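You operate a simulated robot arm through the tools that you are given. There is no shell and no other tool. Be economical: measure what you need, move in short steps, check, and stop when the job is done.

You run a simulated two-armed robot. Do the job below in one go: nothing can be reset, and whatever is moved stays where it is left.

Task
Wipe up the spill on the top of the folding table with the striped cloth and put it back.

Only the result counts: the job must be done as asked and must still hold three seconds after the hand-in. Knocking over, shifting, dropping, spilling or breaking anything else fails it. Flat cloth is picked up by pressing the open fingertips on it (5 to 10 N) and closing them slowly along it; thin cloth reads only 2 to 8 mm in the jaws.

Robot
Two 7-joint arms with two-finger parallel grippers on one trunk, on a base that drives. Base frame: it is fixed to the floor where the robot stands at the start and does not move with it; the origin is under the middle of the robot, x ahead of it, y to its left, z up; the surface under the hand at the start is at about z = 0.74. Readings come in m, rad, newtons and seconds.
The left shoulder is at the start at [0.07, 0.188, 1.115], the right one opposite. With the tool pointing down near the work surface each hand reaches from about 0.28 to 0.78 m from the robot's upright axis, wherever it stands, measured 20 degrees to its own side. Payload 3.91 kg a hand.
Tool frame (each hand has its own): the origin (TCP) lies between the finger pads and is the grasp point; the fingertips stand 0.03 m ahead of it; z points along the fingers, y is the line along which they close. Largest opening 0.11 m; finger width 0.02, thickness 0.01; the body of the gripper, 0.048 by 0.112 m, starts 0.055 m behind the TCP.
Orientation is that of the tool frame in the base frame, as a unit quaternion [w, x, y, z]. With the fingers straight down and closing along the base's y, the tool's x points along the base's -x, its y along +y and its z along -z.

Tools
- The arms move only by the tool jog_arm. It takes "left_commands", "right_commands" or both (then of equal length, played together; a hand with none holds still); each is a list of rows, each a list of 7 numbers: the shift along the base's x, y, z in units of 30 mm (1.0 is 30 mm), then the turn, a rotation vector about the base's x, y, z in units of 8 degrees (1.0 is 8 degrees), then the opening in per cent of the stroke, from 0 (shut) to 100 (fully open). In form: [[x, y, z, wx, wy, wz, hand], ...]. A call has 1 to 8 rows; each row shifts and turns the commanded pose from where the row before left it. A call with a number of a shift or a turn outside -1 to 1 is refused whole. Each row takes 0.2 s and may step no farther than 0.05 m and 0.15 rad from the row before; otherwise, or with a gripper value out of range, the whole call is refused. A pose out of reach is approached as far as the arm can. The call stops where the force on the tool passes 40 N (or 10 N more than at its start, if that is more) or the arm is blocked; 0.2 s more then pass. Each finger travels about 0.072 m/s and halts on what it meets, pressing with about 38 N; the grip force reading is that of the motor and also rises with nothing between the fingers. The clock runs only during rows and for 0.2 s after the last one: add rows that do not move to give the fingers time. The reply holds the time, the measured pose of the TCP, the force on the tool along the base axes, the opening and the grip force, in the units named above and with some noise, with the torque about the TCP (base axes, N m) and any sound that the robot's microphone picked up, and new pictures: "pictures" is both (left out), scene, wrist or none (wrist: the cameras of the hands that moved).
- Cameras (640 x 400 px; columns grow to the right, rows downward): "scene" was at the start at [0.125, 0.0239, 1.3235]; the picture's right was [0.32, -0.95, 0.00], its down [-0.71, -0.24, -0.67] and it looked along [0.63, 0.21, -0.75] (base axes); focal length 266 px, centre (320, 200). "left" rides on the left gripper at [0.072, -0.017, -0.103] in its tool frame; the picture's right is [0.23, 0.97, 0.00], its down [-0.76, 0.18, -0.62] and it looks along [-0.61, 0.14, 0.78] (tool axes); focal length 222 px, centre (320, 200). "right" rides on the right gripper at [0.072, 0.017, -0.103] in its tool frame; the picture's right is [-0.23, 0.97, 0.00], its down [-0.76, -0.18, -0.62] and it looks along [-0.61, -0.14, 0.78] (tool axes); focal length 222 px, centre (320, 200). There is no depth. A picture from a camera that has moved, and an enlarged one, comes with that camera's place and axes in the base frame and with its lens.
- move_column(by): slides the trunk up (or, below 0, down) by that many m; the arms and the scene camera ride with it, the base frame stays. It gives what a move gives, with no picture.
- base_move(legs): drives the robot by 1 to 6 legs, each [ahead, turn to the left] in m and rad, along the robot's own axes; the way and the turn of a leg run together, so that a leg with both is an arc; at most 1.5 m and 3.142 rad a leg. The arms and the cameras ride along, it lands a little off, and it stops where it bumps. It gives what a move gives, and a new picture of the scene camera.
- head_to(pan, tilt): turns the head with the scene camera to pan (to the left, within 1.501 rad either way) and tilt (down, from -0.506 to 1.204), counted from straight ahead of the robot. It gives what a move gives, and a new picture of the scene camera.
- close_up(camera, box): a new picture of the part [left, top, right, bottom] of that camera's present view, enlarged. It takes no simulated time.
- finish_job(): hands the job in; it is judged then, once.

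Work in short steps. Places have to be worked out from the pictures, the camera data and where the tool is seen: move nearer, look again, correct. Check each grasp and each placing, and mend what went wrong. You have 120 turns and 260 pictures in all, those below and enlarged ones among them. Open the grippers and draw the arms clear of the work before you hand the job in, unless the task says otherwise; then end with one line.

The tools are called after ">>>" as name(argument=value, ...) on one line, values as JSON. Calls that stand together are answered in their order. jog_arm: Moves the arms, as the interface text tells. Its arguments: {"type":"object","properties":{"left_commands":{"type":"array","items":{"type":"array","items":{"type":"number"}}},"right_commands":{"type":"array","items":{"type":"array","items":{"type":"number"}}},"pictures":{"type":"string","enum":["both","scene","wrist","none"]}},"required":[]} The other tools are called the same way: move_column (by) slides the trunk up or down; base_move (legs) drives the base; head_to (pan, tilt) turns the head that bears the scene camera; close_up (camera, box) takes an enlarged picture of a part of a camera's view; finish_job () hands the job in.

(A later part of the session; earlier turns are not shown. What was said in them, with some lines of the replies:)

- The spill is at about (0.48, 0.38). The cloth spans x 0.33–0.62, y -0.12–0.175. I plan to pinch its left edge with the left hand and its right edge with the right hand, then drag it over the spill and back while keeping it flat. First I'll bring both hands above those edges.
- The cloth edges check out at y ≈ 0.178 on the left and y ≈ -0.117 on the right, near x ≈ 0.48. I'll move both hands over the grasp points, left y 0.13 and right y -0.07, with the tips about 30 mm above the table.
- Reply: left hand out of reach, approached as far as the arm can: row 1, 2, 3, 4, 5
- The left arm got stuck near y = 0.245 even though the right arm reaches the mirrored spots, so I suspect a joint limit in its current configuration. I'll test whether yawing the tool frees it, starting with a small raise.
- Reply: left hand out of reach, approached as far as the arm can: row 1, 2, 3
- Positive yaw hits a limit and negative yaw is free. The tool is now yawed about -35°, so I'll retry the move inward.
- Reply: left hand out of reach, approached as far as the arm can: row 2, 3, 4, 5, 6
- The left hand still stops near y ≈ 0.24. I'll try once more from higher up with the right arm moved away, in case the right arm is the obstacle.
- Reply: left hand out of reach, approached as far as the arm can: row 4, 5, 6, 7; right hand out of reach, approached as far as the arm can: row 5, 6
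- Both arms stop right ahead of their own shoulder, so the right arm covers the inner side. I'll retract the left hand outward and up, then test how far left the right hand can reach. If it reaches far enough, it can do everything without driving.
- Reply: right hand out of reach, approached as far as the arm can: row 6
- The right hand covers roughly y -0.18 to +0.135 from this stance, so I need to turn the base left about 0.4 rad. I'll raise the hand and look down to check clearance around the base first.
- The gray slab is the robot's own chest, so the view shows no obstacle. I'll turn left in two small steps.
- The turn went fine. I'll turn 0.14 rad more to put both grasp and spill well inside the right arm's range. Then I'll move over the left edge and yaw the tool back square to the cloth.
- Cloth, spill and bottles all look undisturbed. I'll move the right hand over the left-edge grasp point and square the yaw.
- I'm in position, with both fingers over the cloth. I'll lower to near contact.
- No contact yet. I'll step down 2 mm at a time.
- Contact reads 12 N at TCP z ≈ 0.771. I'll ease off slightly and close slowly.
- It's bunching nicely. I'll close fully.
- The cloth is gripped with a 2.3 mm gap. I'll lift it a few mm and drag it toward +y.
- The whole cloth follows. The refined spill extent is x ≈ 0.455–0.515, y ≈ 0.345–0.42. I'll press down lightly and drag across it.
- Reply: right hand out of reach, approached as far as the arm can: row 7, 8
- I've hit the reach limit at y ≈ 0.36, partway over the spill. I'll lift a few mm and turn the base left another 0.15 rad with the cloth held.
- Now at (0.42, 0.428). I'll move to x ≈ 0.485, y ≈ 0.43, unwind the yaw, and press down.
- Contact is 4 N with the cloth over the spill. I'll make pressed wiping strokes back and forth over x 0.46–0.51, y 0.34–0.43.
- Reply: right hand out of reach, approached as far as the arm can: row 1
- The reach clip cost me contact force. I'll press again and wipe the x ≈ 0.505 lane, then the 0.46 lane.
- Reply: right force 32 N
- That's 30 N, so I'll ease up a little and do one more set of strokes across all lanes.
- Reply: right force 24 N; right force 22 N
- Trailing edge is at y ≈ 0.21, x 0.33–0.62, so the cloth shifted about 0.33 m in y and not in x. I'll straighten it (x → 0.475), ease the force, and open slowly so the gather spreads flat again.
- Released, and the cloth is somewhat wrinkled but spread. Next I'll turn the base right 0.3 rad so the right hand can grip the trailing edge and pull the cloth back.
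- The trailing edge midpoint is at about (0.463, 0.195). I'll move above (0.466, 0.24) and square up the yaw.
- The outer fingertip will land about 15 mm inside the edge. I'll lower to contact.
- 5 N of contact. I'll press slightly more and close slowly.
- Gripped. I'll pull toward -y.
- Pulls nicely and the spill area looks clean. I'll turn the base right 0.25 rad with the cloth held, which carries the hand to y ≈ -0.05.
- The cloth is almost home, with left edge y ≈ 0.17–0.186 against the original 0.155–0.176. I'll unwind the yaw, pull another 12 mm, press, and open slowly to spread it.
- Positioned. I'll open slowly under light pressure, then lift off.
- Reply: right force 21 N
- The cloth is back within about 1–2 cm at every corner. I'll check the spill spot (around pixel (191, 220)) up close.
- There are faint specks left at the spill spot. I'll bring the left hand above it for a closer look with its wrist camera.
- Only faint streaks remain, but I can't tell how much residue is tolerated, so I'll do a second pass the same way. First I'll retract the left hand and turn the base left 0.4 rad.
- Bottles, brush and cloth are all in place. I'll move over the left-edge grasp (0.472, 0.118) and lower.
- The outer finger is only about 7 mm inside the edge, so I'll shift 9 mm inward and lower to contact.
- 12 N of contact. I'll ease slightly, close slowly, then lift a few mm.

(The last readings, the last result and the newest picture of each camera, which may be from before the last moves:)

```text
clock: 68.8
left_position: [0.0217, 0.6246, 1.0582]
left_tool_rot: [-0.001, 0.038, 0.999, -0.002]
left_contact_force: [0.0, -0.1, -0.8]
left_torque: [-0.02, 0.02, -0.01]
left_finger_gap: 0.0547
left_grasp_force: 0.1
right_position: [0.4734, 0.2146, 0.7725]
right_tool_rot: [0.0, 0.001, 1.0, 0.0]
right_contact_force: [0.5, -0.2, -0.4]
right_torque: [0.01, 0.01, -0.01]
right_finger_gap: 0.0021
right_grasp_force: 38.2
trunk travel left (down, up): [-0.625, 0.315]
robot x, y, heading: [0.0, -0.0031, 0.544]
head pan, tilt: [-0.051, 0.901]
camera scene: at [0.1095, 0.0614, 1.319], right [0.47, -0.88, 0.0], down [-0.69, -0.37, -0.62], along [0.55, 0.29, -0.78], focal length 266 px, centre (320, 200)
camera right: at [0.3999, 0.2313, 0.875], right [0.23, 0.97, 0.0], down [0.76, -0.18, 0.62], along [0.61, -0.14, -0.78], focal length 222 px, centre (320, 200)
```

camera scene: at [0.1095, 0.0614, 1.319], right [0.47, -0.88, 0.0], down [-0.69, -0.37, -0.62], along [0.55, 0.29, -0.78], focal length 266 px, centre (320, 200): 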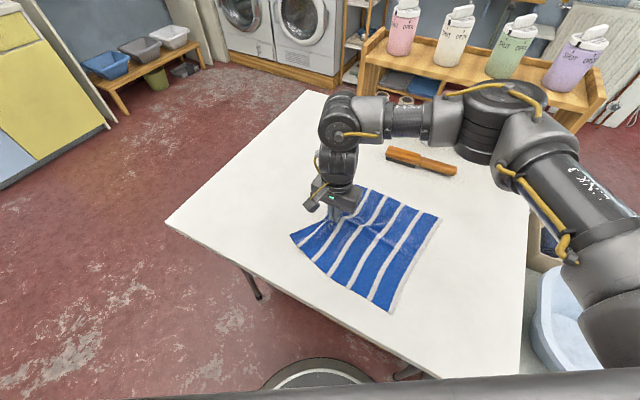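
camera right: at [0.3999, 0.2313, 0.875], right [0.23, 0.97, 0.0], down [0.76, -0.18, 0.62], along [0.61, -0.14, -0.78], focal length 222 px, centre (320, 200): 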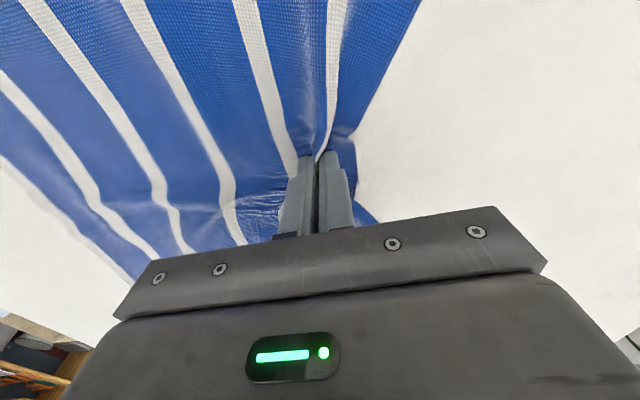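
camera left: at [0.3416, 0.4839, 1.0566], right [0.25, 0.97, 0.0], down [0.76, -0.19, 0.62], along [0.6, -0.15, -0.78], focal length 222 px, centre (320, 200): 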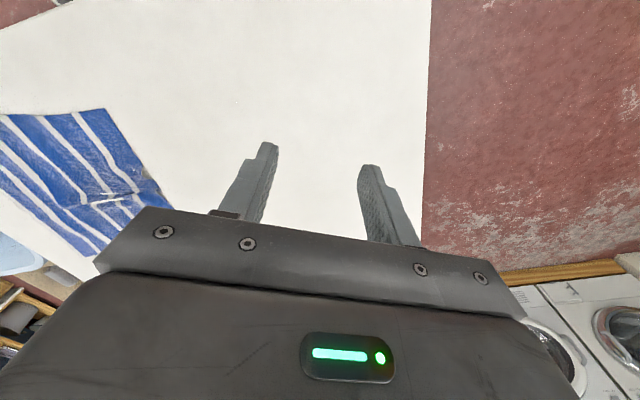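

The grasp is good. I'll drag on to (0.50, 0.29), then turn the base left 0.22 with the cloth held.

>>> jog_arm(right_commands=[[0.2, 0.5, 0.03, 0, 0, 0, 0], [0.2, 0.5, 0, 0, 0, 0, 0], [0.2, 0.5, 0, 0, 0, 0, 0], [0.2, 0.5, 0, 0, 0, 0, 0], [0.1, 0.5, 0, 0, 0, 0, 0]], pictures="none")

>>> base_move(legs=[[0, 0.22]])

```text
clock: 70.0
left_position: [0.0227, 0.6244, 1.0578]
left_tool_rot: [0.0, 0.038, 0.999, -0.001]
left_contact_force: [-0.4, -0.2, 0.2]
left_torque: [-0.01, 0.01, 0.03]
left_finger_gap: 0.0548
left_grasp_force: 0.0
right_position: [0.4998, 0.2896, 0.7742]
right_tool_rot: [0.001, 0.0, 1.0, -0.001]
right_contact_force: [-0.8, -0.7, -0.4]
right_torque: [-0.01, 0.02, -0.01]
right_finger_gap: 0.0023
right_grasp_force: 37.9
trunk travel left (down, up): [-0.625, 0.315]
robot x, y, heading: [-0.0001, -0.0008, 0.542]
head pan, tilt: [-0.051, 0.901]
```

```text
clock: 71.2
left_position: [-0.1143, 0.6143, 1.0589]
left_tool_rot: [-0.001, -0.073, 0.997, -0.001]
left_contact_force: [-0.5, 0.0, -0.4]
left_torque: [0.03, -0.03, 0.0]
left_finger_gap: 0.055
left_grasp_force: 0.1
right_position: [0.4248, 0.3915, 0.7738]
right_tool_rot: [0.0, -0.109, 0.994, 0.0]
right_contact_force: [-0.4, 0.2, -0.4]
right_torque: [0.03, 0.0, -0.04]
right_finger_gap: 0.0021
right_grasp_force: 38.3
trunk travel left (down, up): [-0.625, 0.315]
robot x, y, heading: [-0.0024, 0.001, 0.764]
head pan, tilt: [-0.051, 0.901]
camera scene: at [0.0935, 0.0829, 1.3191], right [0.65, -0.76, 0.0], down [-0.59, -0.51, -0.62], along [0.47, 0.41, -0.78], focal length 266 px, centre (320, 200)
```

scene: 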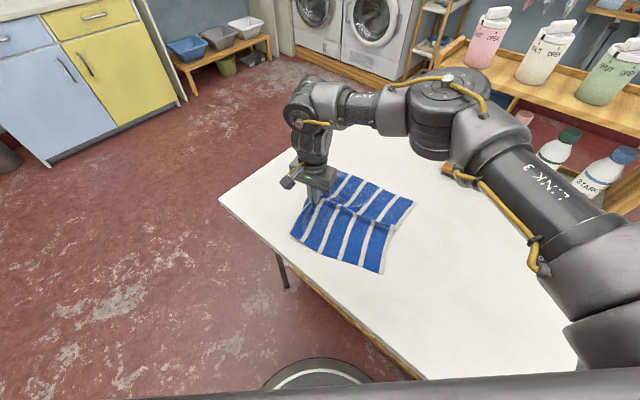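

Heading is 0.76. I'll move to (0.47, 0.43), unwind the yaw and press.

>>> jog_arm(right_commands=[[0.5, 0.4, 0, 0, 0, -0.5, 0], [0.5, 0.5, 0, 0, 0, -0.5, 0], [0.4, 0.4, 0, 0, 0, -0.5, 0], [0, 0, -0.08, 0, 0, 0, 0], [0, 0, -0.03, 0, 0, 0, 0]], pictures="wrist")

```text
clock: 72.4
left_position: [-0.1158, 0.6148, 1.0596]
left_tool_rot: [0.0, -0.073, 0.997, -0.001]
left_contact_force: [0.0, -0.7, -0.7]
left_torque: [0.0, 0.02, 0.02]
left_finger_gap: 0.0549
left_grasp_force: 0.0
right_position: [0.468, 0.4296, 0.771]
right_tool_rot: [0.0, -0.006, 1.0, 0.0]
right_contact_force: [-0.3, -0.7, 0.3]
right_torque: [-0.03, -0.01, -0.01]
right_finger_gap: 0.0021
right_grasp_force: 38.2
trunk travel left (down, up): [-0.625, 0.315]
robot x, y, heading: [0.0013, -0.0013, 0.761]
head pan, tilt: [-0.051, 0.901]
camera right: at [0.3944, 0.4459, 0.8738], right [0.22, 0.98, 0.0], down [0.76, -0.17, 0.62], along [0.61, -0.14, -0.78], focal length 222 px, centre (320, 200)
```

right: 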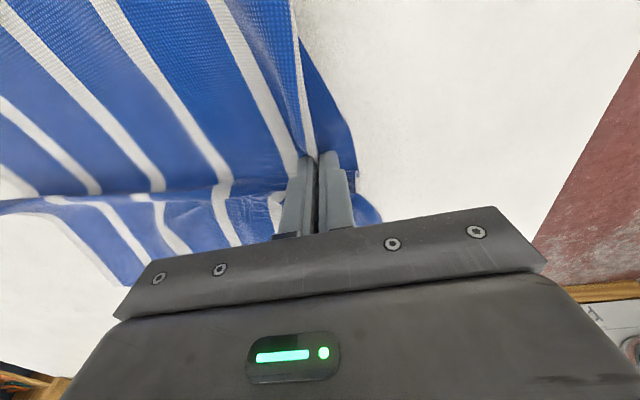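

I'll add pressure and stroke along dense lanes.

>>> jog_arm(right_commands=[[0, 0, -0.06, 0, 0, 0, 0], [-0.4, -0.3, 0, 0, 0, 0, 0], [0, -0.9, 0, 0, 0, 0, 0], [0, -0.9, 0, 0, 0, 0, 0], [0, -0.8, 0, 0, 0, 0, 0], [0.5, 0.9, 0, 0, 0, 0, 0], [0, 0.9, 0, 0, 0, 0, 0], [0, 0.9, 0, 0, 0, 0, 0]], pictures="wrist")

```text
clock: 74.2
left_position: [-0.1163, 0.6126, 1.0595]
left_tool_rot: [-0.001, -0.071, 0.997, -0.001]
left_contact_force: [-0.2, 1.2, -0.1]
left_torque: [0.0, -0.02, 0.01]
left_finger_gap: 0.0549
left_grasp_force: 0.0
right_position: [0.4686, 0.4229, 0.7711]
right_tool_rot: [0.0, -0.005, 1.0, 0.0]
right_contact_force: [-1.7, -7.1, 21.1]
right_torque: [-0.17, 0.04, -0.02]
right_finger_gap: 0.0019
right_grasp_force: 37.1
trunk travel left (down, up): [-0.625, 0.315]
robot x, y, heading: [0.0001, 0.0004, 0.759]
head pan, tilt: [-0.051, 0.901]
camera right: at [0.396, 0.4381, 0.8733], right [0.22, 0.98, 0.0], down [0.76, -0.17, 0.62], along [0.61, -0.14, -0.78], focal length 222 px, centre (320, 200)
```

right: 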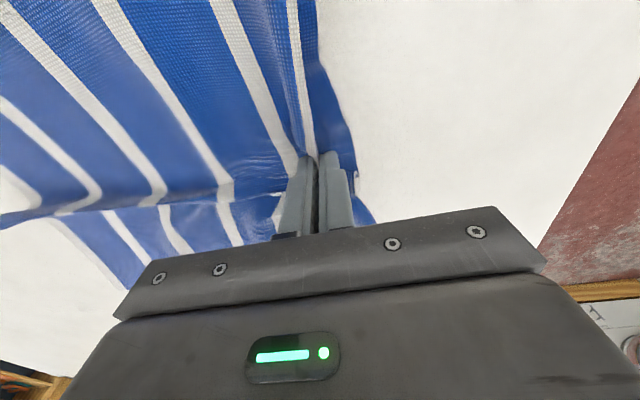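

21 N is good. I'll continue with the other lanes.

>>> jog_arm(right_commands=[[0.4, -0.8, 0, 0, 0, 0, 0], [0, -0.9, 0, 0, 0, 0, 0], [0, -0.9, 0, 0, 0, 0, 0], [0.4, 0, 0, 0, 0, 0, 0], [0, 0.9, 0, 0, 0, 0, 0], [0, 0.9, 0, 0, 0, 0, 0], [0, 0.7, 0, 0, 0, 0, 0], [0.4, -0.1, 0, 0, 0, 0, 0]], pictures="none")

>>> jog_arm(right_commands=[[0, -0.9, 0, 0, 0, 0, 0], [0, -0.9, 0, 0, 0, 0, 0], [0, -0.8, 0, 0, 0, 0, 0], [0.4, 0, 0, 0, 0, 0, 0], [0, 0.9, 0, 0, 0, 0, 0], [0, 0.8, 0, 0, 0, 0, 0], [-0.5, 0.6, 0, 0, 0, 0, 0], [-0.5, 0.1, 0, 0, 0, 0, 0]], pictures="wrist")

```text
clock: 76.0
left_position: [-0.1169, 0.613, 1.059]
left_tool_rot: [0.0, -0.072, 0.997, -0.001]
left_contact_force: [0.7, 0.3, 0.0]
left_torque: [0.0, -0.05, 0.0]
left_finger_gap: 0.0552
left_grasp_force: 0.0
right_position: [0.5025, 0.4194, 0.7709]
right_tool_rot: [0.0, -0.006, 1.0, 0.0]
right_contact_force: [-6.1, 2.9, 18.4]
right_torque: [0.12, 0.12, 0.06]
right_finger_gap: 0.0023
right_grasp_force: 38.1
trunk travel left (down, up): [-0.625, 0.315]
robot x, y, heading: [0.0003, 0.0015, 0.765]
head pan, tilt: [-0.051, 0.901]
```

```text
clock: 77.8
left_position: [-0.1142, 0.6121, 1.0596]
left_tool_rot: [0.0, -0.072, 0.997, 0.0]
left_contact_force: [0.7, -1.1, 0.4]
left_torque: [0.01, -0.04, 0.01]
left_finger_gap: 0.0548
left_grasp_force: 0.0
right_position: [0.4884, 0.4108, 0.7718]
right_tool_rot: [0.001, -0.005, 1.0, 0.001]
right_contact_force: [7.5, -0.5, 19.7]
right_torque: [0.01, -0.17, 0.01]
right_finger_gap: 0.002
right_grasp_force: 38.3
trunk travel left (down, up): [-0.625, 0.315]
robot x, y, heading: [-0.0008, -0.0016, 0.761]
head pan, tilt: [-0.051, 0.901]
camera right: at [0.4151, 0.4268, 0.8733], right [0.22, 0.98, 0.0], down [0.76, -0.17, 0.62], along [0.61, -0.13, -0.78], focal length 222 px, centre (320, 200)
```

right: 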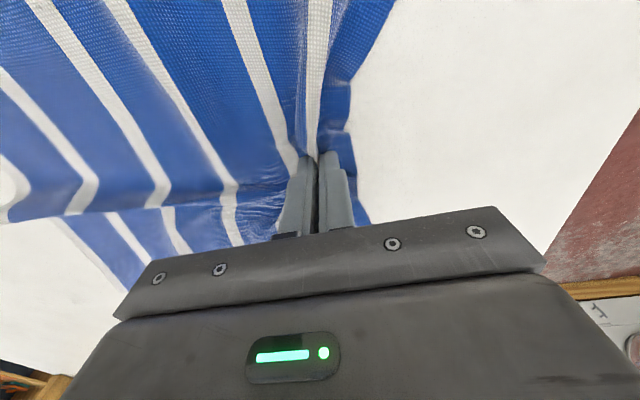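

Next a set of cross strokes along x.

>>> jog_arm(right_commands=[[-0.6, -0.1, 0, 0, 0, 0, 0], [-0.6, -0.1, 0, 0, 0, 0, 0], [0.7, -0.4, 0, 0, 0, 0, 0], [0.9, 0, 0, 0, 0, 0, 0], [0, -0.6, 0, 0, 0, 0, 0], [-0.8, 0, 0, 0, 0, 0, 0], [-0.9, 0, 0, 0, 0, 0, 0], [0, -0.6, 0, 0, 0, 0, 0]], pictures="none")

>>> jog_arm(right_commands=[[0.9, 0, 0, 0, 0, 0, 0], [0.9, 0, 0, 0, 0, 0, 0], [0, -0.5, 0, 0, 0, 0, 0], [-0.9, 0, 0, 0, 0, 0, 0], [0, 0.9, 0, 0, 0, 0, 0], [0, 0.9, 0, 0, 0, 0, 0], [-0.3, 0.7, 0, 0, 0, 0, 0]])

```text
clock: 79.6
left_position: [-0.117, 0.6128, 1.0594]
left_tool_rot: [0.0, -0.074, 0.997, 0.0]
left_contact_force: [0.3, -1.1, -0.4]
left_torque: [-0.03, -0.01, -0.02]
left_finger_gap: 0.0551
left_grasp_force: 0.0
right_position: [0.4443, 0.36, 0.7705]
right_tool_rot: [-0.001, -0.007, 1.0, 0.002]
right_contact_force: [-1.9, 8.9, 28.2]
right_torque: [0.35, 0.07, 0.03]
right_finger_gap: 0.0022
right_grasp_force: 37.7
trunk travel left (down, up): [-0.625, 0.315]
robot x, y, heading: [-0.002, 0.0019, 0.763]
head pan, tilt: [-0.051, 0.901]
```

```text
clock: 81.2
left_position: [-0.1168, 0.6123, 1.0597]
left_tool_rot: [0.0, -0.071, 0.997, 0.0]
left_contact_force: [-0.2, 0.5, -0.4]
left_torque: [0.0, -0.02, 0.01]
left_finger_gap: 0.055
left_grasp_force: 0.1
right_position: [0.4659, 0.4181, 0.7713]
right_tool_rot: [0.0, -0.005, 1.0, 0.001]
right_contact_force: [4.3, -8.0, 24.1]
right_torque: [-0.18, -0.11, -0.02]
right_finger_gap: 0.0022
right_grasp_force: 37.7
trunk travel left (down, up): [-0.625, 0.315]
robot x, y, heading: [0.0028, -0.0038, 0.756]
head pan, tilt: [-0.051, 0.901]
camera scene: at [0.0911, 0.0804, 1.3194], right [0.65, -0.76, 0.0], down [-0.59, -0.51, -0.62], along [0.47, 0.41, -0.78], focal length 266 px, centre (320, 200)
camera right: at [0.3936, 0.4332, 0.8732], right [0.22, 0.98, 0.0], down [0.76, -0.17, 0.62], along [0.61, -0.14, -0.78], focal length 222 px, centre (320, 200)
```

scene: 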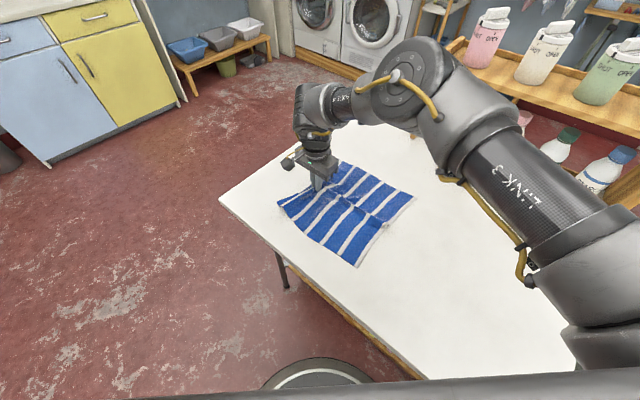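
right: 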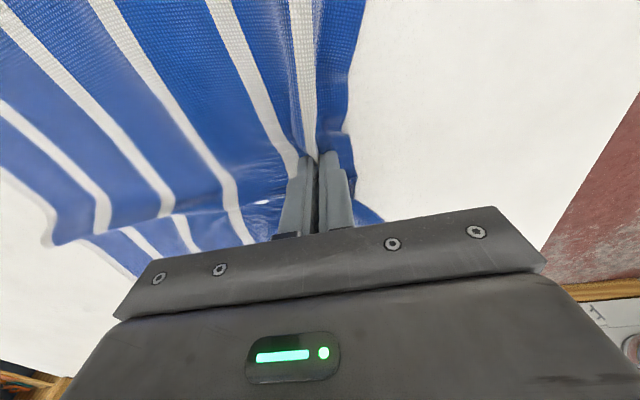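

Good pressure throughout. I'll release by opening slowly under light pressure and lift, then turn back right to heading ≈ 0.40.

>>> jog_arm(right_commands=[[0.1, 0.2, 0.04, 0, 0, 0, 0], [0, 0, 0, 0, 0, 0, 10], [0, 0, 0, 0, 0, 0, 20], [0, 0, 0, 0, 0, 0, 30], [0, 0, 0, 0, 0, 0, 40], [0, 0, 0, 0, 0, 0, 50], [0, 0, 0.5, 0, 0, 0, 50]], pictures="none")

>>> jog_arm(right_commands=[[0, 0, 0.9, 0, 0, 0, 50], [0, 0, 0.9, 0, 0, 0, 50], [0, 0, 0.9, 0, 0, 0, 50], [0, 0, 0.9, 0, 0, 0, 50]], pictures="none")

>>> base_move(legs=[[0, -0.36]])

```text
clock: 82.8
left_position: [-0.1148, 0.6132, 1.058]
left_tool_rot: [-0.001, -0.073, 0.997, -0.001]
left_contact_force: [-0.1, -0.4, 0.4]
left_torque: [0.03, 0.02, 0.04]
left_finger_gap: 0.0551
left_grasp_force: 0.1
right_position: [0.4686, 0.4241, 0.7857]
right_tool_rot: [0.0, -0.006, 1.0, -0.001]
right_contact_force: [-0.3, 0.1, -0.2]
right_torque: [0.0, 0.02, 0.02]
right_finger_gap: 0.0548
right_grasp_force: 0.0
trunk travel left (down, up): [-0.625, 0.315]
robot x, y, heading: [-0.0004, -0.0004, 0.759]
head pan, tilt: [-0.051, 0.901]
```

```text
clock: 83.8
left_position: [-0.1145, 0.6137, 1.0584]
left_tool_rot: [0.0, -0.073, 0.997, 0.0]
left_contact_force: [-0.1, 0.9, 0.1]
left_torque: [0.01, 0.0, 0.0]
left_finger_gap: 0.055
left_grasp_force: 0.0
right_position: [0.4688, 0.423, 0.8937]
right_tool_rot: [0.0, -0.006, 1.0, 0.0]
right_contact_force: [0.0, -0.5, -0.2]
right_torque: [-0.01, -0.02, 0.05]
right_finger_gap: 0.0549
right_grasp_force: 0.0
trunk travel left (down, up): [-0.625, 0.315]
robot x, y, heading: [0.0015, 0.0016, 0.762]
head pan, tilt: [-0.051, 0.901]
```

```text
clock: 85.3
left_position: [0.1073, 0.6155, 1.0585]
left_tool_rot: [-0.001, 0.107, 0.994, 0.0]
left_contact_force: [0.1, -0.1, -0.7]
left_torque: [-0.04, 0.03, 0.04]
left_finger_gap: 0.055
left_grasp_force: 0.1
right_position: [0.5899, 0.233, 0.8939]
right_tool_rot: [-0.002, 0.173, 0.985, 0.001]
right_contact_force: [-0.4, 0.2, -0.5]
right_torque: [-0.02, 0.03, -0.01]
right_finger_gap: 0.055
right_grasp_force: 0.1
trunk travel left (down, up): [-0.625, 0.315]
robot x, y, heading: [-0.0022, 0.0013, 0.404]
head pan, tilt: [-0.051, 0.901]
camera scene: at [0.1174, 0.0451, 1.319], right [0.35, -0.94, 0.0], down [-0.74, -0.27, -0.62], along [0.58, 0.22, -0.78], focal length 266 px, centre (320, 200)
```

scene: 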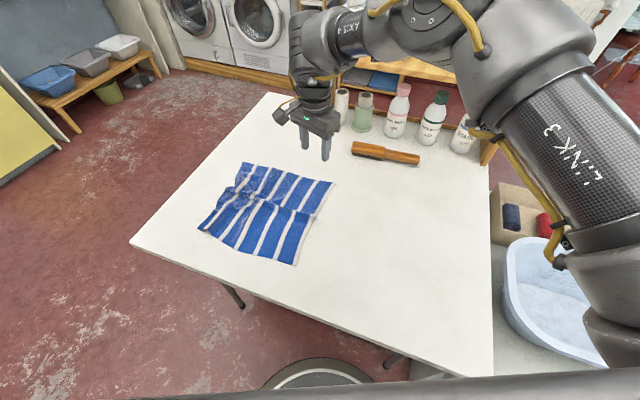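

The trailing edge lies at y ≈ 0.20–0.21. I'll go over (0.478, 0.25) with the yaw squared.

>>> jog_arm(right_commands=[[-0.62, 0.1, -0.4, 0, 0, 0.42, 50], [-0.62, 0.1, -0.4, 0, 0, 0.42, 50], [-0.62, 0.1, -0.5, 0, 0, 0.42, 50], [-0.62, 0.1, -0.6, 0, 0, 0.42, 50], [-0.62, 0.1, -0.7, 0, 0, 0.42, 50], [-0.62, 0.1, -0.7, 0, 0, 0.4, 50]], pictures="wrist")

```text
clock: 86.7
left_position: [0.1079, 0.6162, 1.0579]
left_tool_rot: [-0.002, 0.107, 0.994, -0.001]
left_contact_force: [-0.3, -0.2, 1.0]
left_torque: [0.0, -0.01, -0.03]
left_finger_gap: 0.0551
left_grasp_force: 0.1
right_position: [0.4766, 0.2525, 0.7937]
right_tool_rot: [-0.001, -0.001, 1.0, -0.001]
right_contact_force: [1.1, 0.1, -0.3]
right_torque: [-0.02, 0.03, 0.01]
right_finger_gap: 0.0548
right_grasp_force: 0.0
trunk travel left (down, up): [-0.625, 0.315]
robot x, y, heading: [0.0011, 0.003, 0.404]
head pan, tilt: [-0.051, 0.901]
camera right: at [0.4041, 0.2678, 0.8957], right [0.23, 0.97, 0.0], down [0.76, -0.17, 0.62], along [0.61, -0.14, -0.78], focal length 222 px, centre (320, 200)
```

right: 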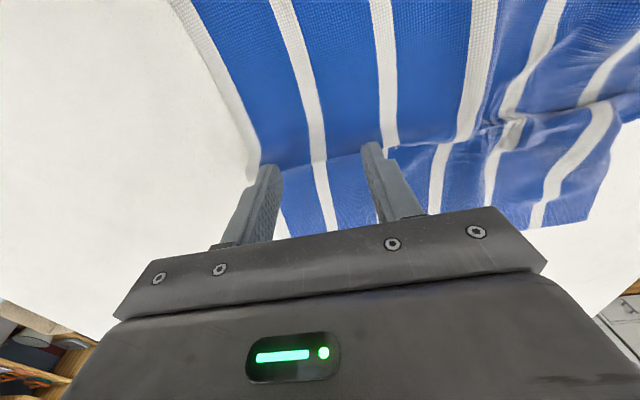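

Landing is about 20 mm inside the edge, so that's fine. I'll lower to contact.

>>> jog_arm(right_commands=[[0, -0.2, -0.3, 0, 0, 0, 50], [0, 0, -0.25, 0, 0, 0, 50], [0, 0, -0.1, 0, 0, 0, 50], [0, 0, -0.08, 0, 0, 0, 50]], pictures="none")

>>> jog_arm(right_commands=[[0, 0, -0.04, 0, 0, 0, 50]], pictures="none")

```text
clock: 87.7
left_position: [0.1065, 0.615, 1.0587]
left_tool_rot: [-0.001, 0.106, 0.994, 0.0]
left_contact_force: [0.8, 0.3, 0.0]
left_torque: [0.03, 0.01, -0.01]
left_finger_gap: 0.0552
left_grasp_force: 0.1
right_position: [0.4777, 0.2467, 0.7725]
right_tool_rot: [-0.001, -0.001, 1.0, 0.0]
right_contact_force: [-0.4, -0.4, 1.7]
right_torque: [0.04, 0.0, 0.0]
right_finger_gap: 0.0551
right_grasp_force: 0.1
trunk travel left (down, up): [-0.625, 0.315]
robot x, y, heading: [-0.0002, -0.0001, 0.406]
head pan, tilt: [-0.051, 0.901]
```

```text
clock: 88.1
left_position: [0.1066, 0.6147, 1.0577]
left_tool_rot: [-0.001, 0.107, 0.994, -0.002]
left_contact_force: [-0.4, 0.3, -0.4]
left_torque: [-0.01, 0.03, 0.03]
left_finger_gap: 0.055
left_grasp_force: 0.1
right_position: [0.4767, 0.2452, 0.7711]
right_tool_rot: [0.0, -0.001, 1.0, 0.0]
right_contact_force: [-0.5, -0.8, 3.2]
right_torque: [0.13, -0.01, 0.01]
right_finger_gap: 0.0547
right_grasp_force: 0.0
trunk travel left (down, up): [-0.625, 0.315]
robot x, y, heading: [0.0012, -0.0017, 0.406]
head pan, tilt: [-0.051, 0.901]
```

The inner finger is resting on a crease. I'll press slightly more, then close.

>>> jog_arm(right_commands=[[0, 0, -0.035, 0, 0, 0, 50]], pictures="none")

>>> jog_arm(right_commands=[[0, 0, 0, 0, 0, 0, 45], [0, 0, 0, 0, 0, 0, 38], [0, 0, 0, 0, 0, 0, 31], [0, 0, 0, 0, 0, 0, 24], [0, 0, 0, 0, 0, 0, 17], [0, 0, 0, 0, 0, 0, 10], [0, 0, 0, 0, 0, 0, 4], [0, 0, 0, 0, 0, 0, 0]], pictures="wrist")

```text
clock: 88.5
left_position: [0.1064, 0.6152, 1.0586]
left_tool_rot: [-0.001, 0.106, 0.994, 0.0]
left_contact_force: [-0.2, -0.3, -0.9]
left_torque: [-0.01, 0.03, 0.01]
left_finger_gap: 0.0551
left_grasp_force: 0.1
right_position: [0.4769, 0.2441, 0.7714]
right_tool_rot: [0.0, -0.001, 1.0, 0.001]
right_contact_force: [-1.2, -1.0, 10.8]
right_torque: [0.25, 0.0, 0.02]
right_finger_gap: 0.0546
right_grasp_force: 0.0
trunk travel left (down, up): [-0.625, 0.315]
robot x, y, heading: [0.0003, -0.0022, 0.404]
head pan, tilt: [-0.051, 0.901]
```

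```text
clock: 90.3
left_position: [0.1069, 0.6139, 1.0589]
left_tool_rot: [0.0, 0.107, 0.994, -0.001]
left_contact_force: [0.1, 0.5, 0.0]
left_torque: [-0.01, -0.01, 0.0]
left_finger_gap: 0.055
left_grasp_force: 0.1
right_position: [0.4771, 0.2459, 0.7719]
right_tool_rot: [0.0, -0.001, 1.0, 0.0]
right_contact_force: [0.6, 1.4, 15.9]
right_torque: [0.16, -0.01, -0.03]
right_finger_gap: 0.0031
right_grasp_force: 38.4
trunk travel left (down, up): [-0.625, 0.315]
robot x, y, heading: [0.0038, -0.0002, 0.411]
head pan, tilt: [-0.051, 0.901]
camera right: at [0.4034, 0.2615, 0.8737], right [0.23, 0.97, 0.0], down [0.76, -0.18, 0.62], along [0.61, -0.14, -0.78], focal length 222 px, centre (320, 200)
```

right: 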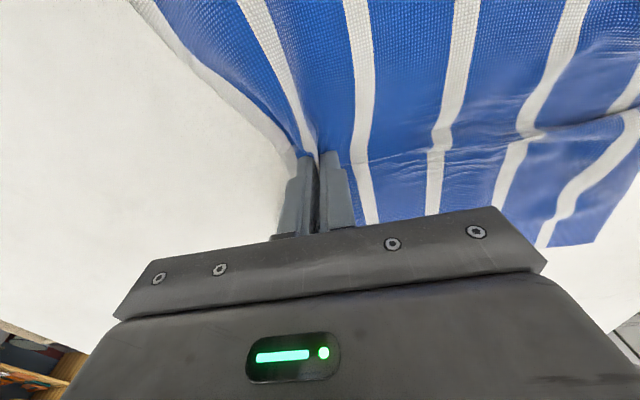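

Gripped (3.1 mm). I'll lift slightly and pull toward -y, then look.

>>> jog_arm(right_commands=[[0, 0, 0.12, 0, 0, 0, 0], [0, -0.7, 0, 0, 0, 0, 0], [0, -0.8, 0, 0, 0, 0, 0], [0, -0.8, 0, 0, 0, 0, 0], [0, -0.8, 0, 0, 0, 0, 0], [0, -0.8, 0, 0, 0, 0, 0], [0, -0.8, 0, 0, 0, 0, 0], [0, -0.8, 0, 0, 0, 0, 0]])

>>> close_up(camera="scene", box=[200, 160, 328, 240])

```text
clock: 92.1
left_position: [0.108, 0.6147, 1.058]
left_tool_rot: [-0.002, 0.106, 0.994, -0.001]
left_contact_force: [-0.9, -0.5, -0.6]
left_torque: [0.02, 0.0, 0.01]
left_finger_gap: 0.055
left_grasp_force: 0.0
right_position: [0.4779, 0.0804, 0.775]
right_tool_rot: [0.0, 0.0, 1.0, 0.0]
right_contact_force: [0.2, 0.7, 0.1]
right_torque: [0.06, 0.0, -0.01]
right_finger_gap: 0.0031
right_grasp_force: 38.4
trunk travel left (down, up): [-0.625, 0.315]
robot x, y, heading: [-0.0011, -0.0028, 0.406]
head pan, tilt: [-0.051, 0.901]
camera scene: at [0.1176, 0.0438, 1.3191], right [0.35, -0.94, 0.0], down [-0.74, -0.27, -0.62], along [0.58, 0.22, -0.78], focal length 266 px, centre (320, 200)
camera right: at [0.4044, 0.0965, 0.8766], right [0.23, 0.97, 0.0], down [0.76, -0.18, 0.62], along [0.61, -0.14, -0.78], focal length 222 px, centre (320, 200)
```

scene: 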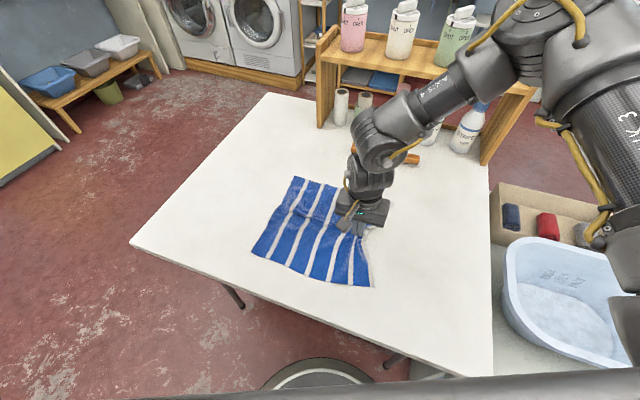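
right: 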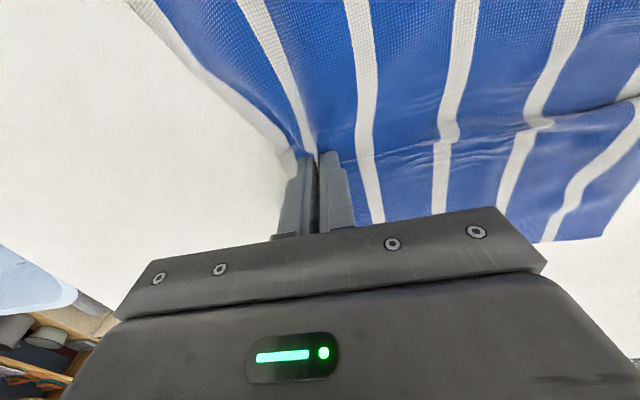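

```text
5.00 times, centred on (264, 200) of scene
camera zoom: at [0.1176, 0.0438, 1.3191], right [0.35, -0.94, 0.0], down [-0.74, -0.27, -0.62], along [0.58, 0.22, -0.78], focal length 1330 px, centre (600, 200)
```

zoom: 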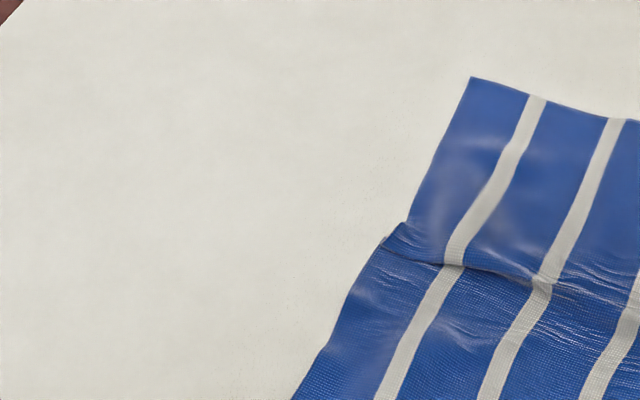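

The spill area is now clean with no specks. I'll turn the base right 0.25 with the cloth held.

>>> base_move(legs=[[0, -0.26]])

```text
clock: 93.4
left_position: [0.2608, 0.5665, 1.0577]
left_tool_rot: [-0.001, 0.234, 0.972, -0.001]
left_contact_force: [0.6, 0.0, -0.3]
left_torque: [0.0, -0.02, -0.02]
left_finger_gap: 0.0549
left_grasp_force: 0.2
right_position: [0.4805, -0.0436, 0.7731]
right_tool_rot: [0.0, 0.13, 0.992, 0.0]
right_contact_force: [-0.8, 0.1, 0.2]
right_torque: [-0.01, -0.02, 0.08]
right_finger_gap: 0.0032
right_grasp_force: 38.4
trunk travel left (down, up): [-0.625, 0.315]
robot x, y, heading: [-0.002, 0.0025, 0.145]
head pan, tilt: [-0.051, 0.901]
camera scene: at [0.125, 0.0138, 1.3191], right [0.09, -1.0, 0.0], down [-0.78, -0.07, -0.62], along [0.62, 0.06, -0.78], focal length 266 px, centre (320, 200)
```

scene: 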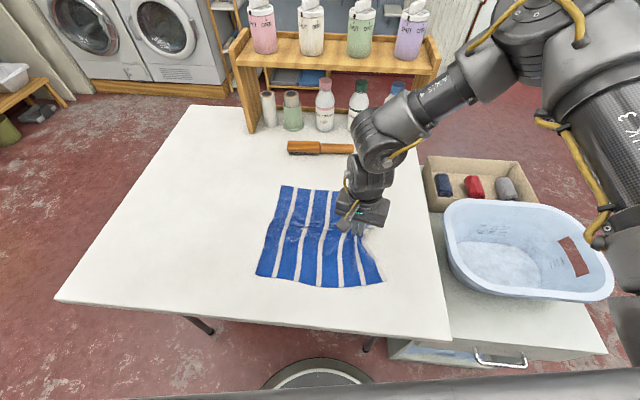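

About 15 mm remains in -y, plus a slight -x shift. I'll unwind the yaw, pull there, press and open slowly.

>>> jog_arm(right_commands=[[-0.15, -0.15, 0, 0, 0, 0.6, 0], [-0.15, -0.2, 0, 0, 0, 0.6, 0], [-0.15, -0.25, 0, 0, 0, 0.6, 0], [-0.1, 0, -0.06, 0, 0, 0, 0], [0, 0, -0.05, 0, 0, 0, 0]], pictures="scene")

```text
clock: 94.6
left_position: [0.2618, 0.5658, 1.058]
left_tool_rot: [-0.001, 0.235, 0.972, 0.0]
left_contact_force: [-0.8, -0.1, 0.0]
left_torque: [0.0, 0.01, -0.02]
left_finger_gap: 0.0551
left_grasp_force: 0.1
right_position: [0.4642, -0.0625, 0.7711]
right_tool_rot: [0.0, 0.004, 1.0, 0.0]
right_contact_force: [-0.3, 0.5, 8.3]
right_torque: [0.06, 0.0, -0.04]
right_finger_gap: 0.0031
right_grasp_force: 37.6
trunk travel left (down, up): [-0.625, 0.315]
robot x, y, heading: [0.0002, -0.0001, 0.143]
head pan, tilt: [-0.051, 0.901]
camera scene: at [0.124, 0.0131, 1.3194], right [0.09, -1.0, 0.0], down [-0.78, -0.07, -0.62], along [0.62, 0.06, -0.78], focal length 266 px, centre (320, 200)
```

scene: 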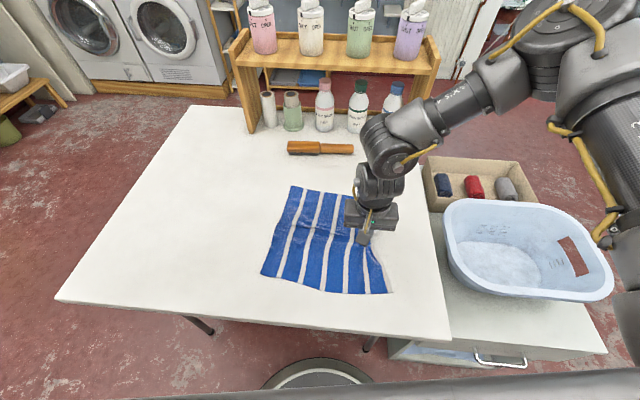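

It matches the earlier good placement. I'll open slowly and lift away.

>>> jog_arm(right_commands=[[0, 0, 0, 0, 0, 0, 8], [0, 0, 0, 0, 0, 0, 16], [0, 0, 0, 0, 0, 0, 24], [0, 0, 0, 0, 0, 0, 32], [0, 0, 0, 0, 0, 0, 40], [0, 0, 0, 0, 0, 0, 50], [0, 0, 0, 0, 0, 0, 50]], pictures="none")

>>> jog_arm(right_commands=[[0, 0, 0.3, 0, 0, 0, 50], [0, 0, 0.9, 0, 0, 0, 50], [0, 0, 0.9, 0, 0, 0, 50], [0.3, 0, 0.9, 0, 0, 0, 50], [0.3, 0, 0.9, 0, 0, 0, 50], [0.3, 0, 0.9, 0, 0, 0, 50], [0.3, 0, 0.9, 0, 0, 0, 50]], pictures="scene")

>>> close_up(camera="scene", box=[110, 160, 270, 260])

>>> close_up(camera="scene", box=[240, 165, 416, 310])

```text
clock: 96.2
left_position: [0.2612, 0.566, 1.059]
left_tool_rot: [0.0, 0.234, 0.972, -0.001]
left_contact_force: [-0.2, 0.2, -0.3]
left_torque: [0.01, -0.01, 0.01]
left_finger_gap: 0.0549
left_grasp_force: 0.1
right_position: [0.4637, -0.063, 0.7713]
right_tool_rot: [-0.001, 0.003, 1.0, 0.0]
right_contact_force: [0.3, -3.9, 17.1]
right_torque: [0.35, -0.05, 0.01]
right_finger_gap: 0.0528
right_grasp_force: 0.1
trunk travel left (down, up): [-0.625, 0.315]
robot x, y, heading: [-0.0022, 0.0015, 0.144]
head pan, tilt: [-0.051, 0.901]
```

```text
clock: 97.8
left_position: [0.2614, 0.5659, 1.0593]
left_tool_rot: [-0.002, 0.235, 0.972, 0.0]
left_contact_force: [0.3, 0.3, 0.9]
left_torque: [-0.01, 0.0, 0.02]
left_finger_gap: 0.0547
left_grasp_force: 0.1
right_position: [0.4998, -0.0629, 0.9433]
right_tool_rot: [-0.001, 0.003, 1.0, -0.001]
right_contact_force: [0.7, 0.3, -0.6]
right_torque: [0.01, 0.01, -0.01]
right_finger_gap: 0.055
right_grasp_force: 0.2
trunk travel left (down, up): [-0.625, 0.315]
robot x, y, heading: [-0.004, 0.0, 0.144]
head pan, tilt: [-0.051, 0.901]
camera scene: at [0.1246, 0.0134, 1.3191], right [0.09, -1.0, 0.0], down [-0.78, -0.07, -0.62], along [0.62, 0.06, -0.78], focal length 266 px, centre (320, 200)
```

scene: 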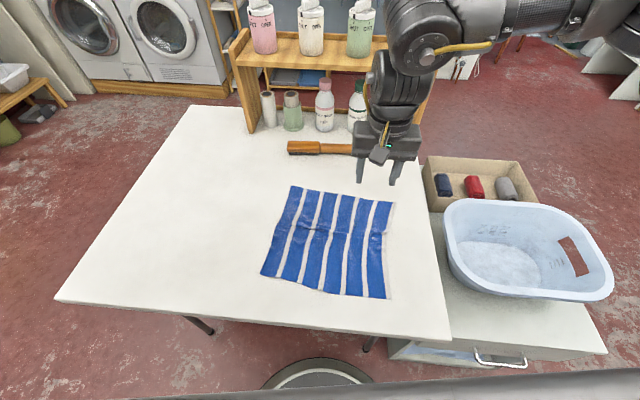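

```text
4.00 times, centred on (190, 210) of scene
camera zoom: at [0.1246, 0.0134, 1.3191], right [0.09, -1.0, 0.0], down [-0.78, -0.07, -0.62], along [0.62, 0.06, -0.78], focal length 1064 px, centre (840, 160)
```

zoom: 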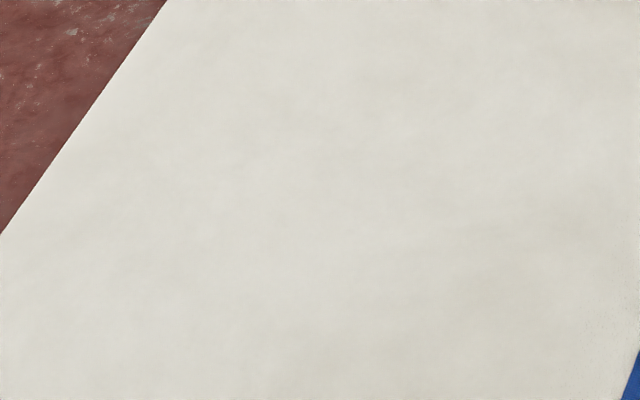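

```text
2.76 times, centred on (328, 238) of scene
camera zoom: at [0.1246, 0.0134, 1.3191], right [0.09, -1.0, 0.0], down [-0.78, -0.07, -0.62], along [0.62, 0.06, -0.78], focal length 734 px, centre (298, 97)
```

zoom: 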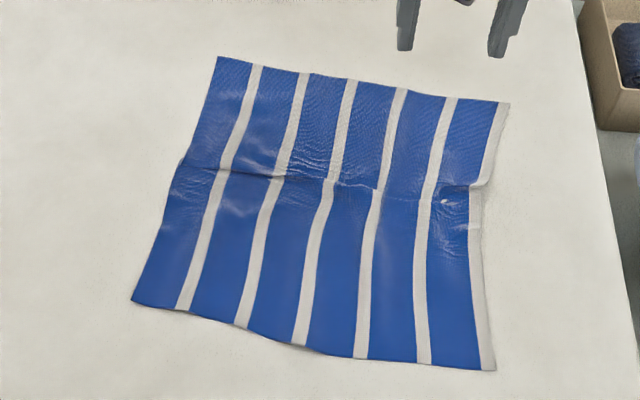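

The spill is gone and the cloth lies in its original place. I'll open the grippers fully and raise the hands clear.

>>> jog_arm(left_commands=[[0, 0, 0, 0, 0, 0, 100], [0, 0, 0, 0, 0, 0, 100], [0, 0, 0, 0, 0, 0, 100], [0, 0, 0, 0, 0, 0, 100]], right_commands=[[-0.3, -0.3, 0.6, 0, 0, 0, 100], [-0.3, -0.3, 0.6, 0, 0, 0, 100], [-0.3, -0.3, 0.6, 0, 0, 0, 100], [-0.3, -0.3, 0.6, 0, 0, 0, 100]], pictures="scene")

```text
clock: 98.8
left_position: [0.2617, 0.5663, 1.0585]
left_tool_rot: [-0.001, 0.234, 0.972, 0.0]
left_contact_force: [0.1, 0.2, -0.3]
left_torque: [0.0, 0.0, 0.01]
left_finger_gap: 0.1101
left_grasp_force: 0.1
right_position: [0.464, -0.099, 1.0156]
right_tool_rot: [0.0, 0.003, 1.0, 0.0]
right_contact_force: [0.2, 0.1, -0.5]
right_torque: [0.03, 0.0, 0.02]
right_finger_gap: 0.11
right_grasp_force: 0.1
trunk travel left (down, up): [-0.625, 0.315]
robot x, y, heading: [0.0034, -0.002, 0.147]
head pan, tilt: [-0.051, 0.901]
camera scene: at [0.1242, 0.0128, 1.3192], right [0.09, -1.0, 0.0], down [-0.78, -0.07, -0.62], along [0.62, 0.06, -0.78], focal length 266 px, centre (320, 200)
```

scene: 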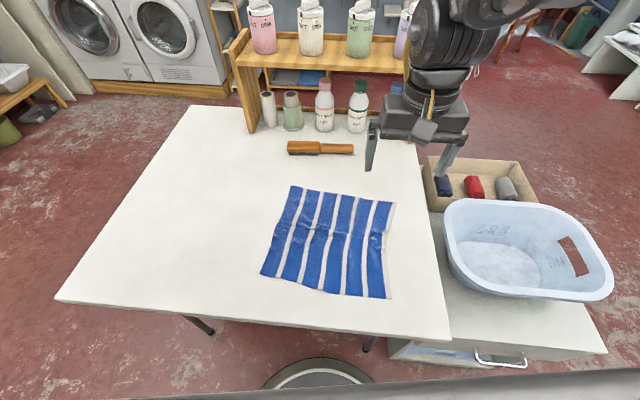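

Both hands are open and clear, the table is clean, the cloth is back, and nothing else has moved, so I'm handing in.

>>> finish_job()

```text
The job is handed in.
```

I wiped up the spill with the striped cloth and laid it back within about 2–3 cm of its original spot, with a slight crease across the middle; the last close-up showed no residue and nothing else looked disturbed.
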